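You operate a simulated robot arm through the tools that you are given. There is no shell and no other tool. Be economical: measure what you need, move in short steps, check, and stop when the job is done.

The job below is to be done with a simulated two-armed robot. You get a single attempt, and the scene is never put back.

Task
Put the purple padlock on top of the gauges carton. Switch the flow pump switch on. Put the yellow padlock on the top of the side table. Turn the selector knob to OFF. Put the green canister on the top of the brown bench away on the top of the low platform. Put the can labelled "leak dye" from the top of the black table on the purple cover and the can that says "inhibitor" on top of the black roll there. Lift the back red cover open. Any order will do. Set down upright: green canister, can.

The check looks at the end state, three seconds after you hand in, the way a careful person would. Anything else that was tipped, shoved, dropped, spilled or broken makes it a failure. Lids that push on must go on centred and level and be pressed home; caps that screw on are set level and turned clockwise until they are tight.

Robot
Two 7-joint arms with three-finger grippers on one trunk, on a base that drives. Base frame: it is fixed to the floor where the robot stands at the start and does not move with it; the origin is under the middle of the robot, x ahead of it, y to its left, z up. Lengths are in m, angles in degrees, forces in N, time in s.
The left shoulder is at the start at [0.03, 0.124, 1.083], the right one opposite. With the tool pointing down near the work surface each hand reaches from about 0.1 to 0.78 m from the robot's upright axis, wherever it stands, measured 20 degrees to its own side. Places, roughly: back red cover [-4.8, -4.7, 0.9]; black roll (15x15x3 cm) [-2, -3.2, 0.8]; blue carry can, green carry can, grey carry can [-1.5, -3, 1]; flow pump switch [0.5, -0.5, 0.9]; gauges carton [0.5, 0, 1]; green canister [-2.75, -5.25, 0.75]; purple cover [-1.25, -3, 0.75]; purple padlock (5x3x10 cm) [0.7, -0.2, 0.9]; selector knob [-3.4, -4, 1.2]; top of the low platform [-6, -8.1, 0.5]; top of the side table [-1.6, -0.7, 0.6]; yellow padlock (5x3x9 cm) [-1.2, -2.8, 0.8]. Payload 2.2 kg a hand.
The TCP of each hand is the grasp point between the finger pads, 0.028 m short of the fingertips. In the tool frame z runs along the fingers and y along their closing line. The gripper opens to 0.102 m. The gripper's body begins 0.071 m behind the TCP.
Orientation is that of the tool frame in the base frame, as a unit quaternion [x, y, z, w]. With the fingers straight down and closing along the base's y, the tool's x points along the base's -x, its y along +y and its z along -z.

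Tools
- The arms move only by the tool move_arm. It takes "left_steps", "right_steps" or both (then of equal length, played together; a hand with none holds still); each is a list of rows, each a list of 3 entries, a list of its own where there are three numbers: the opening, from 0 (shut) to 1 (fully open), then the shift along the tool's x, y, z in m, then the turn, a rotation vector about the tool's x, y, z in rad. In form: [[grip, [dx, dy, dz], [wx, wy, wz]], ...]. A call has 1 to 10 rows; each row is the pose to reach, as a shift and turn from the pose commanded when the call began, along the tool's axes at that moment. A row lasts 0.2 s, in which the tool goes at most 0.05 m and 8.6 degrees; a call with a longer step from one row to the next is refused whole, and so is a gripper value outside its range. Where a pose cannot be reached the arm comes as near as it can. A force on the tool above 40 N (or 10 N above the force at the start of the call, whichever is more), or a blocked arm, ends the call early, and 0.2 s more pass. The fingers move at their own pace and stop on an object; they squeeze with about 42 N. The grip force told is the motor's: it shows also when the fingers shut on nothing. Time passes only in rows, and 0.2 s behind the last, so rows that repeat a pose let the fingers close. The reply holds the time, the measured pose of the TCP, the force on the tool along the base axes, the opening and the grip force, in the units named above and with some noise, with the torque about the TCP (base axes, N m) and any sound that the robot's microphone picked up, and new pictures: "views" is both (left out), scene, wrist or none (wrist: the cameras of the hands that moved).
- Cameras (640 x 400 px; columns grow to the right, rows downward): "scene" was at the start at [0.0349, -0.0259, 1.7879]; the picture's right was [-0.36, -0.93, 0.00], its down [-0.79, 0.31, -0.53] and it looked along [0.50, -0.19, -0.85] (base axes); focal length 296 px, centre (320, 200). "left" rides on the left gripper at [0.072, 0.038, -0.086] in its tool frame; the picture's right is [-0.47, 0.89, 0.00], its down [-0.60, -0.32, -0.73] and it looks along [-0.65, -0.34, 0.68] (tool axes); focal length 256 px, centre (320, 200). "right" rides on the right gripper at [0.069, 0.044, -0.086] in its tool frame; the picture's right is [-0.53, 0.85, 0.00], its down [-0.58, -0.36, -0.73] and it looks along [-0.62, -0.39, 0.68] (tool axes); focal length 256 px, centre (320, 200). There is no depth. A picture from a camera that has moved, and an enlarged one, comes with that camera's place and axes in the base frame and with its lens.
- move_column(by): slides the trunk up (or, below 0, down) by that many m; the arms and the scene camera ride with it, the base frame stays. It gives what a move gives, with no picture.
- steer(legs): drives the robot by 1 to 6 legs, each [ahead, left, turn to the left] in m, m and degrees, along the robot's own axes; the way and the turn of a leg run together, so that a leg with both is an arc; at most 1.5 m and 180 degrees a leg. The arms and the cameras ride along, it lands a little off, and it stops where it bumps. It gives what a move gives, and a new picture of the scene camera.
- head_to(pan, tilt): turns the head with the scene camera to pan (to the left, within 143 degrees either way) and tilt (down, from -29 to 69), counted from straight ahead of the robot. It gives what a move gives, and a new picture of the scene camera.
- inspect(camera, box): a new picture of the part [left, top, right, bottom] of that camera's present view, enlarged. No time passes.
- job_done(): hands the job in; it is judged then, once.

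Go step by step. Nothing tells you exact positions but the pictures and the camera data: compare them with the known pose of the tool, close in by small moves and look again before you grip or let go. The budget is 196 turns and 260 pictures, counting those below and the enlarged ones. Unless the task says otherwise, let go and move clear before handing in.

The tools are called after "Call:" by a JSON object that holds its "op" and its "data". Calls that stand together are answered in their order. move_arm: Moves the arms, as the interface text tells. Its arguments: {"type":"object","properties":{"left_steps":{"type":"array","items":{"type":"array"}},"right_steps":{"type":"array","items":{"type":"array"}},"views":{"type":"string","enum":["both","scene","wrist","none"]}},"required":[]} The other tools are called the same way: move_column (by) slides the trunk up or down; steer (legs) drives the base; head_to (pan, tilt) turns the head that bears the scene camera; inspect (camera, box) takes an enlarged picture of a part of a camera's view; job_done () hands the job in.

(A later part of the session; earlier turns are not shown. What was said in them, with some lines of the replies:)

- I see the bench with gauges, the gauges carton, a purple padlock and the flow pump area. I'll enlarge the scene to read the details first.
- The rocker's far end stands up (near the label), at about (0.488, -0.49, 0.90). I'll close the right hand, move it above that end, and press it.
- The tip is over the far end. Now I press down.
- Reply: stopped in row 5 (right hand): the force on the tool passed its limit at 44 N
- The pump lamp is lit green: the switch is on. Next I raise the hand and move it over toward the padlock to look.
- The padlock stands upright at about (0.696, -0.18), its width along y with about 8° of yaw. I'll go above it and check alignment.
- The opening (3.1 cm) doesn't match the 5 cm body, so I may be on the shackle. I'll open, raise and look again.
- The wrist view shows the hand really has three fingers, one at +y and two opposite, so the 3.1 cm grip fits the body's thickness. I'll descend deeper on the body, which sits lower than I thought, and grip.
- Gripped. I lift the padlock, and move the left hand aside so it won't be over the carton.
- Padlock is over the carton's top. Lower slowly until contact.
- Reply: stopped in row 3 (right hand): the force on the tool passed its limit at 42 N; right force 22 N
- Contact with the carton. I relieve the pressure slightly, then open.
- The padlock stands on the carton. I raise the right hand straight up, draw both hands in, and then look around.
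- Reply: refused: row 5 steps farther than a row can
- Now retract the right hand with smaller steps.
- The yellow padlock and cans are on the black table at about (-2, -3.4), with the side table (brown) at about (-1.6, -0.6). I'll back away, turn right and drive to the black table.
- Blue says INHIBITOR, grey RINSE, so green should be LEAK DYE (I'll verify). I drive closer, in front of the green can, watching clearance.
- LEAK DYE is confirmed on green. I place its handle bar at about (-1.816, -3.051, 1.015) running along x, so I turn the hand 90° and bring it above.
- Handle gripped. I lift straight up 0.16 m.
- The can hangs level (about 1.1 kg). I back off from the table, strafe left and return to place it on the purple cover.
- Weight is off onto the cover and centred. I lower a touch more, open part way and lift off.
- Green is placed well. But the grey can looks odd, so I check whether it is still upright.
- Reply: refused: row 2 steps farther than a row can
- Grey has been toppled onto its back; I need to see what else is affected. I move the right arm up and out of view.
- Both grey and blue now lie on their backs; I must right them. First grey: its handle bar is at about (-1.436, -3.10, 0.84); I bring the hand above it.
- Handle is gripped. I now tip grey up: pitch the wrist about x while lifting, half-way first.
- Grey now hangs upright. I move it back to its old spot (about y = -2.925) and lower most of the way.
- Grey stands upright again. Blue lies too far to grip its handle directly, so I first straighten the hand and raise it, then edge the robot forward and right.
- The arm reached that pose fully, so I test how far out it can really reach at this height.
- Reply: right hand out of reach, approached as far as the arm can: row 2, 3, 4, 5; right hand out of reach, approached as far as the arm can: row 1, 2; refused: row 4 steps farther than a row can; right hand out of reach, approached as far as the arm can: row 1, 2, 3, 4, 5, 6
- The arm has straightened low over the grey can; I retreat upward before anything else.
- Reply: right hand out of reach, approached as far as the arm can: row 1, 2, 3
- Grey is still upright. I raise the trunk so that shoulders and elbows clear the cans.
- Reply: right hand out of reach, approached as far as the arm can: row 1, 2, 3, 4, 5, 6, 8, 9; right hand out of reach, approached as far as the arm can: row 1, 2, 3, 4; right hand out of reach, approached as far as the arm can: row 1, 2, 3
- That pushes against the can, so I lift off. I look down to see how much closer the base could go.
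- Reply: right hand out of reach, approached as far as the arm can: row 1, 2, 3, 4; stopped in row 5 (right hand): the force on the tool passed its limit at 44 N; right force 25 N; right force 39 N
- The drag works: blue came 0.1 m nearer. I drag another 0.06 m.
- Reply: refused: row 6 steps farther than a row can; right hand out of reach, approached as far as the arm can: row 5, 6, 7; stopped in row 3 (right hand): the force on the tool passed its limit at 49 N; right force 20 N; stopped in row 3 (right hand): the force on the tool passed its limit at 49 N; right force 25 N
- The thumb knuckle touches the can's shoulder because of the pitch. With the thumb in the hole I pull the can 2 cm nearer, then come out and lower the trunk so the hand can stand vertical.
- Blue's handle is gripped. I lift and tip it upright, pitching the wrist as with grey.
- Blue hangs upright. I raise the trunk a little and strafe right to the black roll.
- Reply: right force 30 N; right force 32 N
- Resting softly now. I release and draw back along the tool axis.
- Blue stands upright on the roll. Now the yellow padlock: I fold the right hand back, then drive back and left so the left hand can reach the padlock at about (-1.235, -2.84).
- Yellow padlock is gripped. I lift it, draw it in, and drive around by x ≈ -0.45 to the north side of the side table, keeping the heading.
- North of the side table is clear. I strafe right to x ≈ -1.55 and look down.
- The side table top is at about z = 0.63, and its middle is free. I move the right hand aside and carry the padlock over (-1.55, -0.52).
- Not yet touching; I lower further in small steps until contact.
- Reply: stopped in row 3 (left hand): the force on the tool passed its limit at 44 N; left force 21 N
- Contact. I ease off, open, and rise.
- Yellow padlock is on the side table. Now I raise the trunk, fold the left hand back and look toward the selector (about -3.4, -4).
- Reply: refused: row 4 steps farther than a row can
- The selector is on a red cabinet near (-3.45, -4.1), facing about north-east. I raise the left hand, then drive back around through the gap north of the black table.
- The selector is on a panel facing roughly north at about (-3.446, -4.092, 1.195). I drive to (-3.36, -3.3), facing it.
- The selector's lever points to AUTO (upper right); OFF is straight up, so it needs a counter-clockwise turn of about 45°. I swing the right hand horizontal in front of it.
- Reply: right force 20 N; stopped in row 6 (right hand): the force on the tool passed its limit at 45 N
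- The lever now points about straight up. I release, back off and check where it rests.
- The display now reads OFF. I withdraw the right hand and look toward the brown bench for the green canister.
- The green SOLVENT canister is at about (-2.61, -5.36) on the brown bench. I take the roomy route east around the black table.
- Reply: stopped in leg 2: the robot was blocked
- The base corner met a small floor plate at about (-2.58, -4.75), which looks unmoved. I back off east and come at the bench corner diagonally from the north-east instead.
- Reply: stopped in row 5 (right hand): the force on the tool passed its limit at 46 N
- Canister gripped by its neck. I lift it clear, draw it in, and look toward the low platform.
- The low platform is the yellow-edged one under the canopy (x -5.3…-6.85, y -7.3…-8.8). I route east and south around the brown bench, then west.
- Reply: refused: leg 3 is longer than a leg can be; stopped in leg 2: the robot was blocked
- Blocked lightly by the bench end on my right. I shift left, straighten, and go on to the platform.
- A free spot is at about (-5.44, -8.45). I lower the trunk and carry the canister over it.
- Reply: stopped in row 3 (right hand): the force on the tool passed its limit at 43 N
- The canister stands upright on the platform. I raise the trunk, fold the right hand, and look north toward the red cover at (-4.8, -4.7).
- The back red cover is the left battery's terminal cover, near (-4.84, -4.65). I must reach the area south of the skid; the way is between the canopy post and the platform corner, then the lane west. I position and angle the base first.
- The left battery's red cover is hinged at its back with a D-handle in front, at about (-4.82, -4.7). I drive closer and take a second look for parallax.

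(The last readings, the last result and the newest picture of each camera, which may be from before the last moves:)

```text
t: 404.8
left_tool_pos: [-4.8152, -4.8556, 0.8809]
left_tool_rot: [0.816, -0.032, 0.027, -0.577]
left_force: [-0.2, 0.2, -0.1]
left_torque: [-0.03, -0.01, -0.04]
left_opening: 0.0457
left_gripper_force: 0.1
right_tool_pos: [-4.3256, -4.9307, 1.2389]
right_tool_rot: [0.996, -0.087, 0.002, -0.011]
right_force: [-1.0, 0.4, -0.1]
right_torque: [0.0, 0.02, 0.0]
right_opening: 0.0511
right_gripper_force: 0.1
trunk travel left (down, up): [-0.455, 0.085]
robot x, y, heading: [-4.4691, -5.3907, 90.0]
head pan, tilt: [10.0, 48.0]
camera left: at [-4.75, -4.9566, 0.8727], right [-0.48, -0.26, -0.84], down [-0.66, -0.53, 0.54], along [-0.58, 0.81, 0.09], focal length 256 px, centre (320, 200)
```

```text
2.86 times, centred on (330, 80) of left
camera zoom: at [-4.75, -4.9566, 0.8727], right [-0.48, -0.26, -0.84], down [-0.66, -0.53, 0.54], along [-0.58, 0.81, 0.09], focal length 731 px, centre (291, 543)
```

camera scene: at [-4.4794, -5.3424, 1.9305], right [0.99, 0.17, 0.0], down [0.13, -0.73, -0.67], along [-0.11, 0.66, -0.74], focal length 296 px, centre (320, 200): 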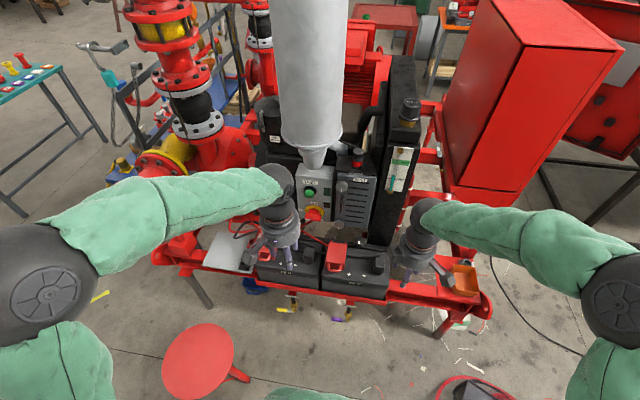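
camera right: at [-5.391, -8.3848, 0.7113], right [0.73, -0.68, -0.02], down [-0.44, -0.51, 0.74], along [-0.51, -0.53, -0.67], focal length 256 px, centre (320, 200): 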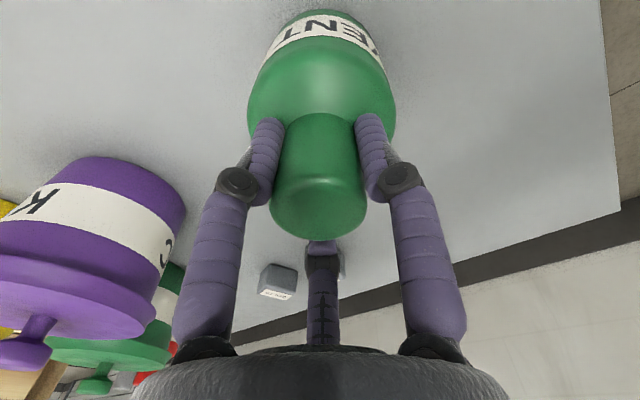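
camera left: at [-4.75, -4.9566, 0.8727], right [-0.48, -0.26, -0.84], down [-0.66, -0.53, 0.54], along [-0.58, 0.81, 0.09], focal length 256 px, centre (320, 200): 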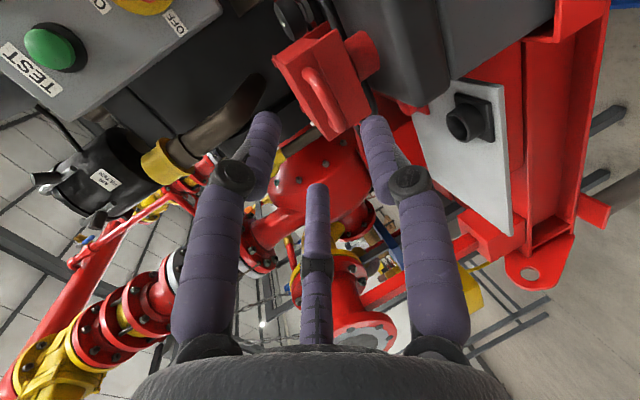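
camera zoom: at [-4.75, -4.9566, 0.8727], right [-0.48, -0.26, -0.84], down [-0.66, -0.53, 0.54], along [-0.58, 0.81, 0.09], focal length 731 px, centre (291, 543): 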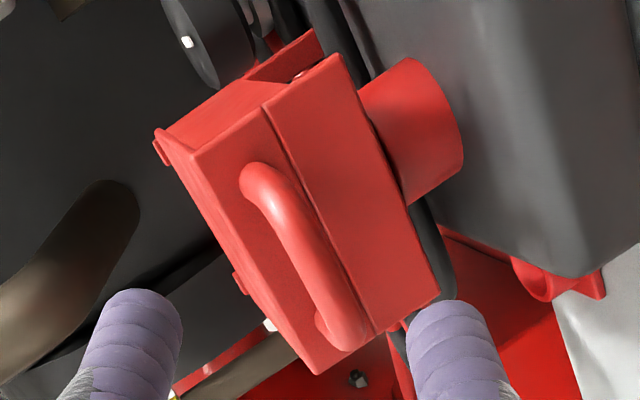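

The handle bar is at about (-4.822, -4.742, 0.844). I advance and grip it.

Call:
{"op": "move_arm", "data": {"left_steps": [[0.45, [-0.0165, -0.0078, 0.035], [0, 0, 0]], [0.45, [-0.0165, -0.0078, 0.07], [0, 0, 0]], [0.45, [-0.0165, -0.0078, 0.09], [0, 0, 0]], [0.45, [-0.0165, -0.0078, 0.103], [0, 0, 0]], [0, [-0.0165, -0.0078, 0.103], [0, 0, 0]], [0, [-0.0165, -0.0078, 0.103], [0, 0, 0]], [0, [-0.0165, -0.0078, 0.103], [0, 0, 0]]], "views": "wrist"}}

```text
t: 406.4
left_tool_pos: [-4.8176, -4.7549, 0.8545]
left_tool_rot: [0.816, -0.034, 0.029, -0.576]
left_force: [18.9, 7.1, 13.3]
left_torque: [1.37, -1.18, -0.3]
left_opening: 0.0246
left_gripper_force: 44.7
right_tool_pos: [-4.3227, -4.932, 1.2386]
right_tool_rot: [0.996, -0.087, 0.001, -0.011]
right_force: [-0.2, -0.2, -0.1]
right_torque: [-0.01, 0.02, -0.04]
right_opening: 0.0508
right_gripper_force: 0.0
trunk travel left (down, up): [-0.455, 0.085]
robot x, y, heading: [-4.4669, -5.3894, 89.8]
head pan, tilt: [10.0, 48.0]
camera left: at [-4.7532, -4.8565, 0.8467], right [-0.48, -0.25, -0.84], down [-0.66, -0.53, 0.54], along [-0.58, 0.81, 0.09], focal length 256 px, centre (320, 200)
```

left: 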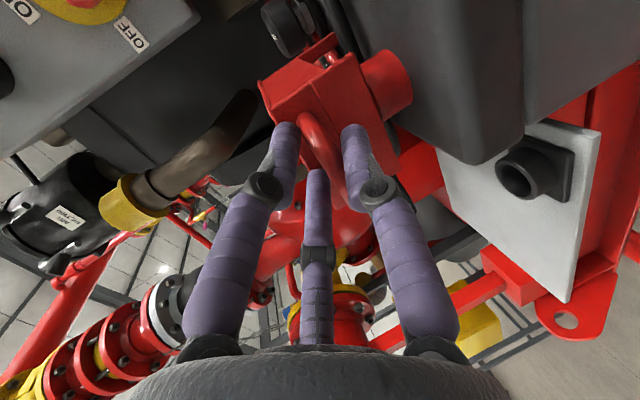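

Gripped. I lift the cover along its hinge arc, turning the wrist with it.

Call:
{"op": "move_arm", "data": {"left_steps": [[0, [0, -0.0196, -0.0058], [-0.145, 0, 0]], [0, [-0.0002, -0.0398, -0.0086], [-0.29, 0, 0]], [0, [-0.0006, -0.0602, -0.0086], [-0.435, 0, 0]], [0, [-0.0013, -0.0805, -0.0056], [-0.58, 0, 0]], [0, [-0.0022, -0.1, 0.0004], [-0.725, 0, 0]], [0, [-0.0033, -0.1186, 0.009], [-0.87, 0, 0]], [0, [-0.0045, -0.1356, 0.0202], [-1.015, 0, 0]], [0, [-0.006, -0.1507, 0.0338], [-1.16, 0, 0]], [0, [-0.0075, -0.1637, 0.0495], [-1.305, 0, 0]], [0, [-0.0091, -0.1746, 0.0667], [-1.45, 0, 0]]], "views": "wrist"}}

```text
t: 408.1
left_tool_pos: [-4.8146, -4.6831, 0.9807]
left_tool_rot: [0.995, -0.041, 0.01, -0.089]
left_force: [13.4, 2.1, 14.9]
left_torque: [1.25, -0.24, 0.85]
left_opening: 0.024
left_gripper_force: 45.1
right_tool_pos: [-4.3226, -4.9343, 1.2402]
right_tool_rot: [0.996, -0.087, 0.0, -0.011]
right_force: [0.0, -0.1, 0.3]
right_torque: [-0.03, 0.0, -0.02]
right_opening: 0.0511
right_gripper_force: 0.1
trunk travel left (down, up): [-0.455, 0.085]
robot x, y, heading: [-4.4637, -5.3913, 89.9]
head pan, tilt: [10.0, 48.0]
stopped in row 8 (left hand): the force on the tool passed its limit at 43 N (the readings are from after the stop); the commanded pose is now the measured one
camera left: at [-4.7486, -4.7423, 1.0588], right [-0.53, -0.83, -0.16], down [-0.6, 0.23, 0.77], along [-0.6, 0.51, -0.62], focal length 256 px, centre (320, 200)
```

left: 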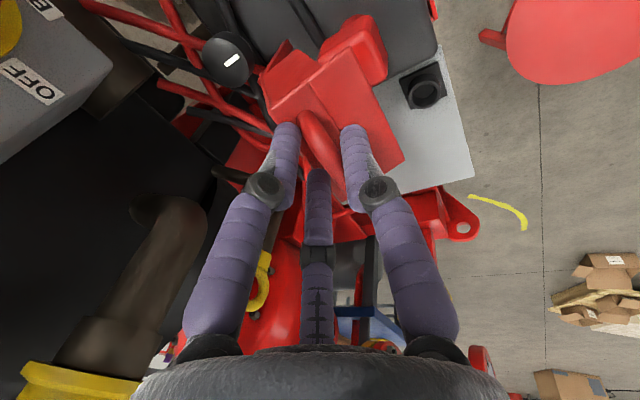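

Call:
{"op": "move_arm", "data": {"left_steps": [[0, [0.004, 0, 0], [0, 0, 0]], [0, [0.0023, -0.0218, -0.0057], [-0.07, 0, 0]], [0, [0.0007, -0.0414, -0.0076], [-0.14, 0, 0]], [0, [-0.0009, -0.0611, -0.007], [-0.21, 0, 0]], [0, [-0.0025, -0.0805, -0.0035], [-0.28, 0, 0]], [0, [-0.0042, -0.0992, 0.0027], [-0.35, 0, 0]]], "views": "wrist"}}

```text
t: 408.9
left_tool_pos: [-4.8151, -4.6485, 1.0037]
left_tool_rot: [0.998, -0.042, 0.009, -0.039]
left_force: [6.7, 9.3, -14.5]
left_torque: [0.98, 1.12, 0.96]
left_opening: 0.0196
left_gripper_force: 45.0
left hand out of reach, approached as far as the arm can: row 3, 4
right_tool_pos: [-4.325, -4.9312, 1.2377]
right_tool_rot: [0.996, -0.088, 0.003, -0.01]
right_force: [-0.4, 0.4, -0.2]
right_torque: [0.02, -0.04, 0.04]
right_opening: 0.0509
right_gripper_force: 0.0
trunk travel left (down, up): [-0.455, 0.085]
robot x, y, heading: [-4.4683, -5.3887, 90.0]
head pan, tilt: [10.0, 48.0]
stopped in row 4 (left hand): the force on the tool passed its limit at 53 N (the readings are from after the stop); the commanded pose is now the measured one
camera left: at [-4.7476, -4.6999, 1.0863], right [-0.54, -0.84, -0.08], down [-0.59, 0.31, 0.74], along [-0.6, 0.45, -0.66], focal length 256 px, centre (320, 200)
```

left: 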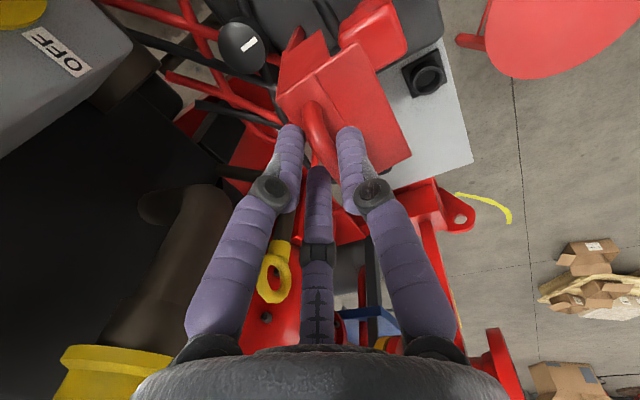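

The arm is at its reach limit with the cover about 77° up. I inch the base forward, which carries the handle past vertical.

Call:
{"op": "steer", "data": {"legs": [[0.06, 0, 0]]}}

```text
t: 410.0
left_tool_pos: [-4.8144, -4.5948, 1.007]
left_tool_rot: [0.999, -0.042, 0.011, -0.031]
left_force: [1.4, 3.9, -4.1]
left_torque: [0.61, 0.51, 0.63]
left_opening: 0.0167
left_gripper_force: 42.6
right_tool_pos: [-4.3244, -4.8745, 1.2379]
right_tool_rot: [0.996, -0.087, 0.002, -0.009]
right_force: [-0.3, -1.0, -0.1]
right_torque: [-0.01, 0.01, -0.02]
right_opening: 0.0507
right_gripper_force: 0.1
trunk travel left (down, up): [-0.455, 0.085]
robot x, y, heading: [-4.4651, -5.3312, 89.6]
head pan, tilt: [10.0, 48.0]
stopped in leg 1: the force on the tool passed its limit at 77 N (the readings are from after the stop); the commanded pose is now the measured one
camera scene: at [-4.4786, -5.2842, 1.9305], right [0.99, 0.17, 0.0], down [0.13, -0.73, -0.67], along [-0.11, 0.66, -0.74], focal length 296 px, centre (320, 200)
```

scene: 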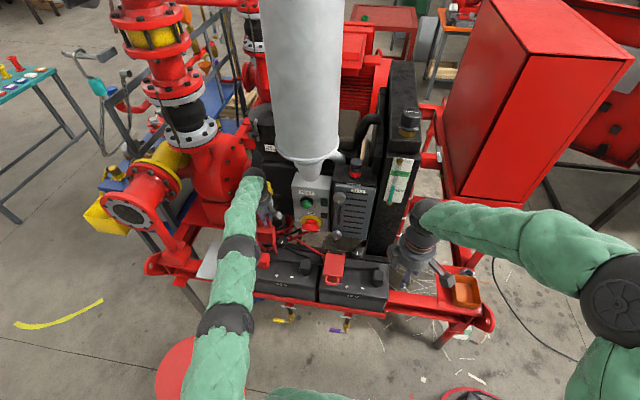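

Call:
{"op": "inspect", "data": {"camera": "left", "box": [220, 20, 440, 220]}}

```text
2.00 times, centred on (330, 120) of left
camera zoom: at [-4.7477, -4.6454, 1.0911], right [-0.54, -0.84, -0.06], down [-0.59, 0.32, 0.74], along [-0.6, 0.43, -0.67], focal length 512 px, centre (300, 360)
```

zoom: 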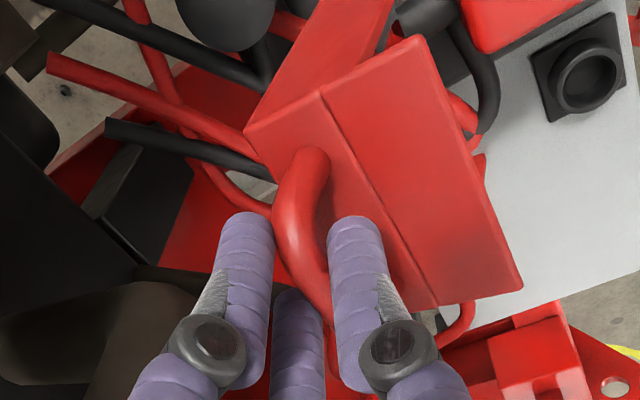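

Call:
{"op": "move_arm", "data": {"left_steps": [[0, [-0.001, -0.012, 0.003], [-0.05, 0, 0]], [0, [-0.002, -0.024, 0.007], [-0.1, 0, 0]], [0, [-0.003, -0.035, 0.012], [-0.15, 0, 0]]], "views": "none"}}

```text
t: 410.8
left_tool_pos: [-4.8075, -4.6232, 1.0118]
left_tool_rot: [0.999, -0.037, 0.003, 0.033]
left_force: [-13.5, 2.1, -16.3]
left_torque: [0.26, -0.28, -0.44]
left_opening: 0.0167
left_gripper_force: 42.5
left hand out of reach, approached as far as the arm can: row 1, 2, 3
right_tool_pos: [-4.3257, -4.8746, 1.2378]
right_tool_rot: [0.996, -0.085, 0.003, -0.01]
right_force: [0.1, -1.2, 0.0]
right_torque: [-0.03, 0.02, 0.0]
right_opening: 0.0508
right_gripper_force: 0.1
trunk travel left (down, up): [-0.455, 0.085]
robot x, y, heading: [-4.4676, -5.3301, 89.9]
head pan, tilt: [10.0, 48.0]
stopped in row 3 (left hand): the force on the tool passed its limit at 49 N (the readings are from after the stop); the commanded pose is now the measured one
```

Call:
{"op": "move_arm", "data": {"left_steps": [[0, [0, -0.005, 0.004], [0.14, 0, 0]], [0, [0, -0.015, 0.006], [0.28, 0, 0]], [0, [0, -0.03, 0.008], [0.42, 0, 0]], [0, [0, -0.045, 0.011], [0.5, 0, 0]], [0, [0, -0.06, 0.016], [0.5, 0, 0]]], "views": "wrist"}}

```text
t: 411.1
left_tool_pos: [-4.8077, -4.6138, 1.0137]
left_tool_rot: [0.999, -0.036, 0.004, -0.002]
left_force: [-4.8, 0.8, -7.2]
left_torque: [0.17, -0.56, -0.5]
left_opening: 0.0171
left_gripper_force: 42.0
right_tool_pos: [-4.3262, -4.8759, 1.2386]
right_tool_rot: [0.996, -0.086, 0.001, -0.009]
right_force: [0.4, -0.3, -0.2]
right_torque: [0.02, -0.02, 0.01]
right_opening: 0.0512
right_gripper_force: 0.1
trunk travel left (down, up): [-0.455, 0.085]
robot x, y, heading: [-4.4684, -5.334, 90.0]
head pan, tilt: [10.0, 48.0]
stopped in row 1 (left hand): the force on the tool passed its limit at 44 N (the readings are from after the stop); the commanded pose is now the measured one
camera left: at [-4.7387, -4.6588, 1.0988], right [-0.53, -0.85, -0.01], down [-0.59, 0.36, 0.73], along [-0.62, 0.39, -0.68], focal length 256 px, centre (320, 200)
```

left: 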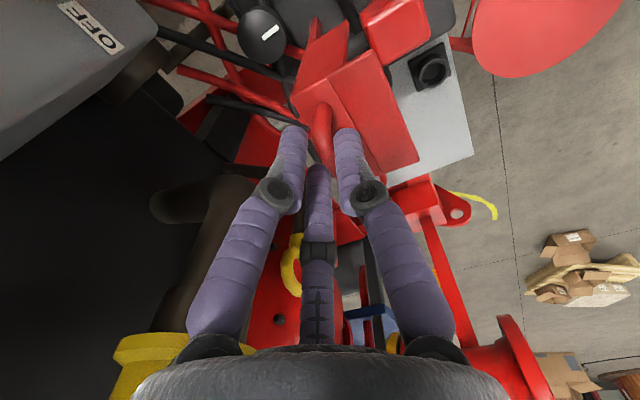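

I open the fingers, rise clear and see whether the cover stays.

Call:
{"op": "move_arm", "data": {"left_steps": [[0.3, [0, 0, 0], [0, 0, 0]], [0.5, [0, 0, 0], [0, 0, 0]], [0.5, [0, 0, -0.03], [0, 0, 0]], [0.5, [0, 0, -0.07], [0, 0, 0]], [0.5, [0, 0.03, -0.1], [0, 0, 0]], [0.5, [0, 0.06, -0.11], [0, 0, 0]]], "views": "wrist"}}

```text
t: 412.6
left_tool_pos: [-4.8113, -4.676, 1.126]
left_tool_rot: [0.999, -0.035, 0.003, -0.004]
left_force: [0.5, -0.2, -0.8]
left_torque: [0.05, 0.03, 0.01]
left_opening: 0.0511
left_gripper_force: 0.1
right_tool_pos: [-4.3244, -4.8761, 1.2381]
right_tool_rot: [0.996, -0.086, 0.002, -0.011]
right_force: [-0.2, 0.6, 0.6]
right_torque: [0.01, -0.01, 0.02]
right_opening: 0.051
right_gripper_force: 0.0
trunk travel left (down, up): [-0.455, 0.085]
robot x, y, heading: [-4.4604, -5.3291, 89.8]
head pan, tilt: [10.0, 48.0]
camera left: at [-4.7424, -4.7209, 1.2103], right [-0.53, -0.85, -0.01], down [-0.59, 0.35, 0.73], along [-0.62, 0.39, -0.68], focal length 256 px, centre (320, 200)
```

left: 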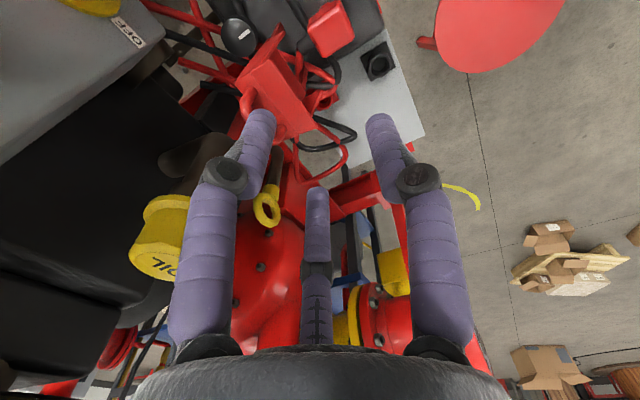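

Call:
{"op": "inspect", "data": {"camera": "left", "box": [210, 0, 390, 180]}}

```text
2.22 times, centred on (300, 90) of left
camera zoom: at [-4.7424, -4.7209, 1.2103], right [-0.53, -0.85, -0.01], down [-0.59, 0.35, 0.73], along [-0.62, 0.39, -0.68], focal length 569 px, centre (364, 444)
```

zoom: 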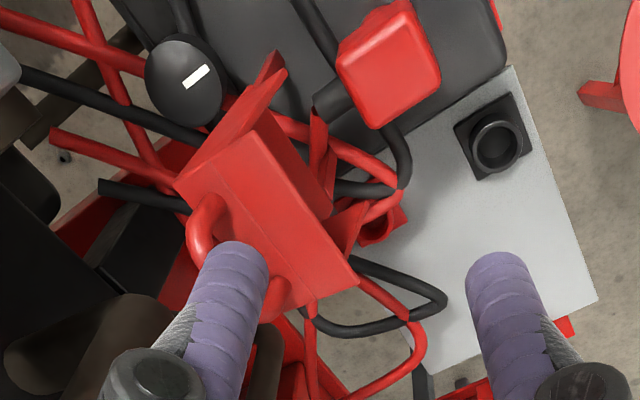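

The cover has swung past vertical and stays open with the terminal exposed. I withdraw the left hand clear.

Call:
{"op": "move_arm", "data": {"left_steps": [[0.5, [0, 0.01, -0.04], [0, 0, 0]], [0.5, [0, 0.03, -0.08], [0, 0, 0]], [0.5, [0, 0.07, -0.1], [0, 0, 0]], [0.5, [0, 0.11, -0.11], [0, 0, 0]], [0.5, [0, 0.15, -0.11], [0, 0, 0]], [0.5, [0, 0.19, -0.11], [0, 0, 0]]], "views": "scene"}}

Call:
{"op": "inspect", "data": {"camera": "scene", "box": [220, 190, 400, 310]}}

```text
t: 413.9
left_tool_pos: [-4.8259, -4.8668, 1.234]
left_tool_rot: [0.999, -0.036, 0.004, -0.005]
left_force: [-0.1, -0.3, 0.1]
left_torque: [0.07, 0.01, 0.01]
left_opening: 0.0511
left_gripper_force: 0.1
right_tool_pos: [-4.3252, -4.8772, 1.2378]
right_tool_rot: [0.996, -0.086, 0.003, -0.012]
right_force: [0.0, 0.3, 0.0]
right_torque: [-0.01, -0.02, -0.02]
right_opening: 0.0511
right_gripper_force: 0.2
trunk travel left (down, up): [-0.455, 0.085]
robot x, y, heading: [-4.4665, -5.3354, 89.5]
head pan, tilt: [10.0, 48.0]
camera scene: at [-4.4793, -5.2885, 1.9306], right [0.99, 0.17, 0.0], down [0.13, -0.73, -0.67], along [-0.11, 0.66, -0.74], focal length 296 px, centre (320, 200)
```

scene: 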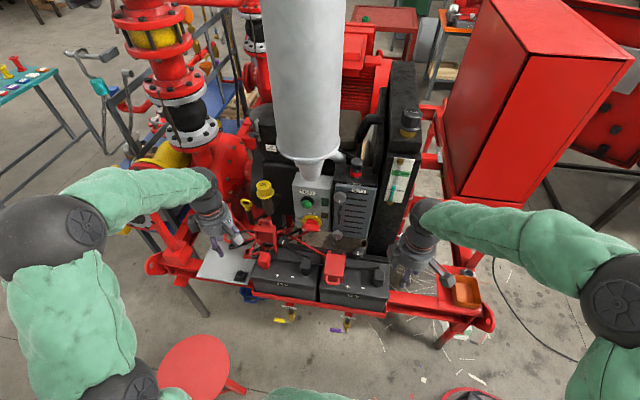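

```text
3.33 times, centred on (310, 250) of scene
camera zoom: at [-4.4793, -5.2885, 1.9306], right [0.99, 0.17, 0.0], down [0.13, -0.73, -0.67], along [-0.11, 0.66, -0.74], focal length 988 px, centre (353, 33)
```

zoom: 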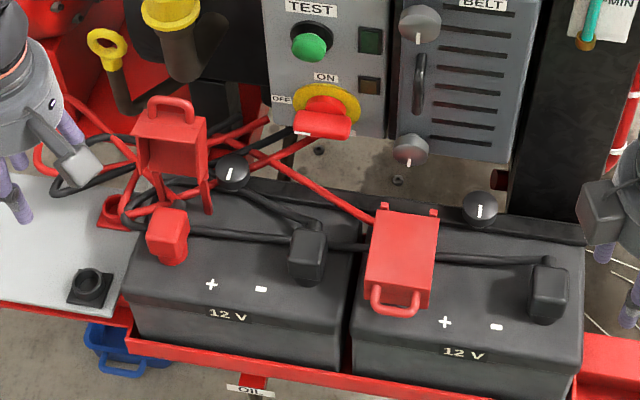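

The cover stands open, and both hands are clear. Every part of the task is done, so I hand it in.

Call:
{"op": "job_done", "data": {}}

```text
The job is handed in.
```

I finished and handed in all seven parts of the job, but two cans were knocked over along the way.

- **Knocked-over cans:** the grey "rinse" can and the blue "inhibitor" can fell on the black table while I was carrying the green can. I stood the grey one back up at about its old spot. The blue one was still lying down when I picked it up, and it now stands upright on the black roll.
- **Bumps while driving:** the base bumped a small plate on the floor near the brown bench and something at that bench's far end. The plate looked unmoved; I did not check the bench end.
- **Which cover is "back":** I took it to be the left battery's red cover, because it is the one nearest the position you gave. It is open and staying up.
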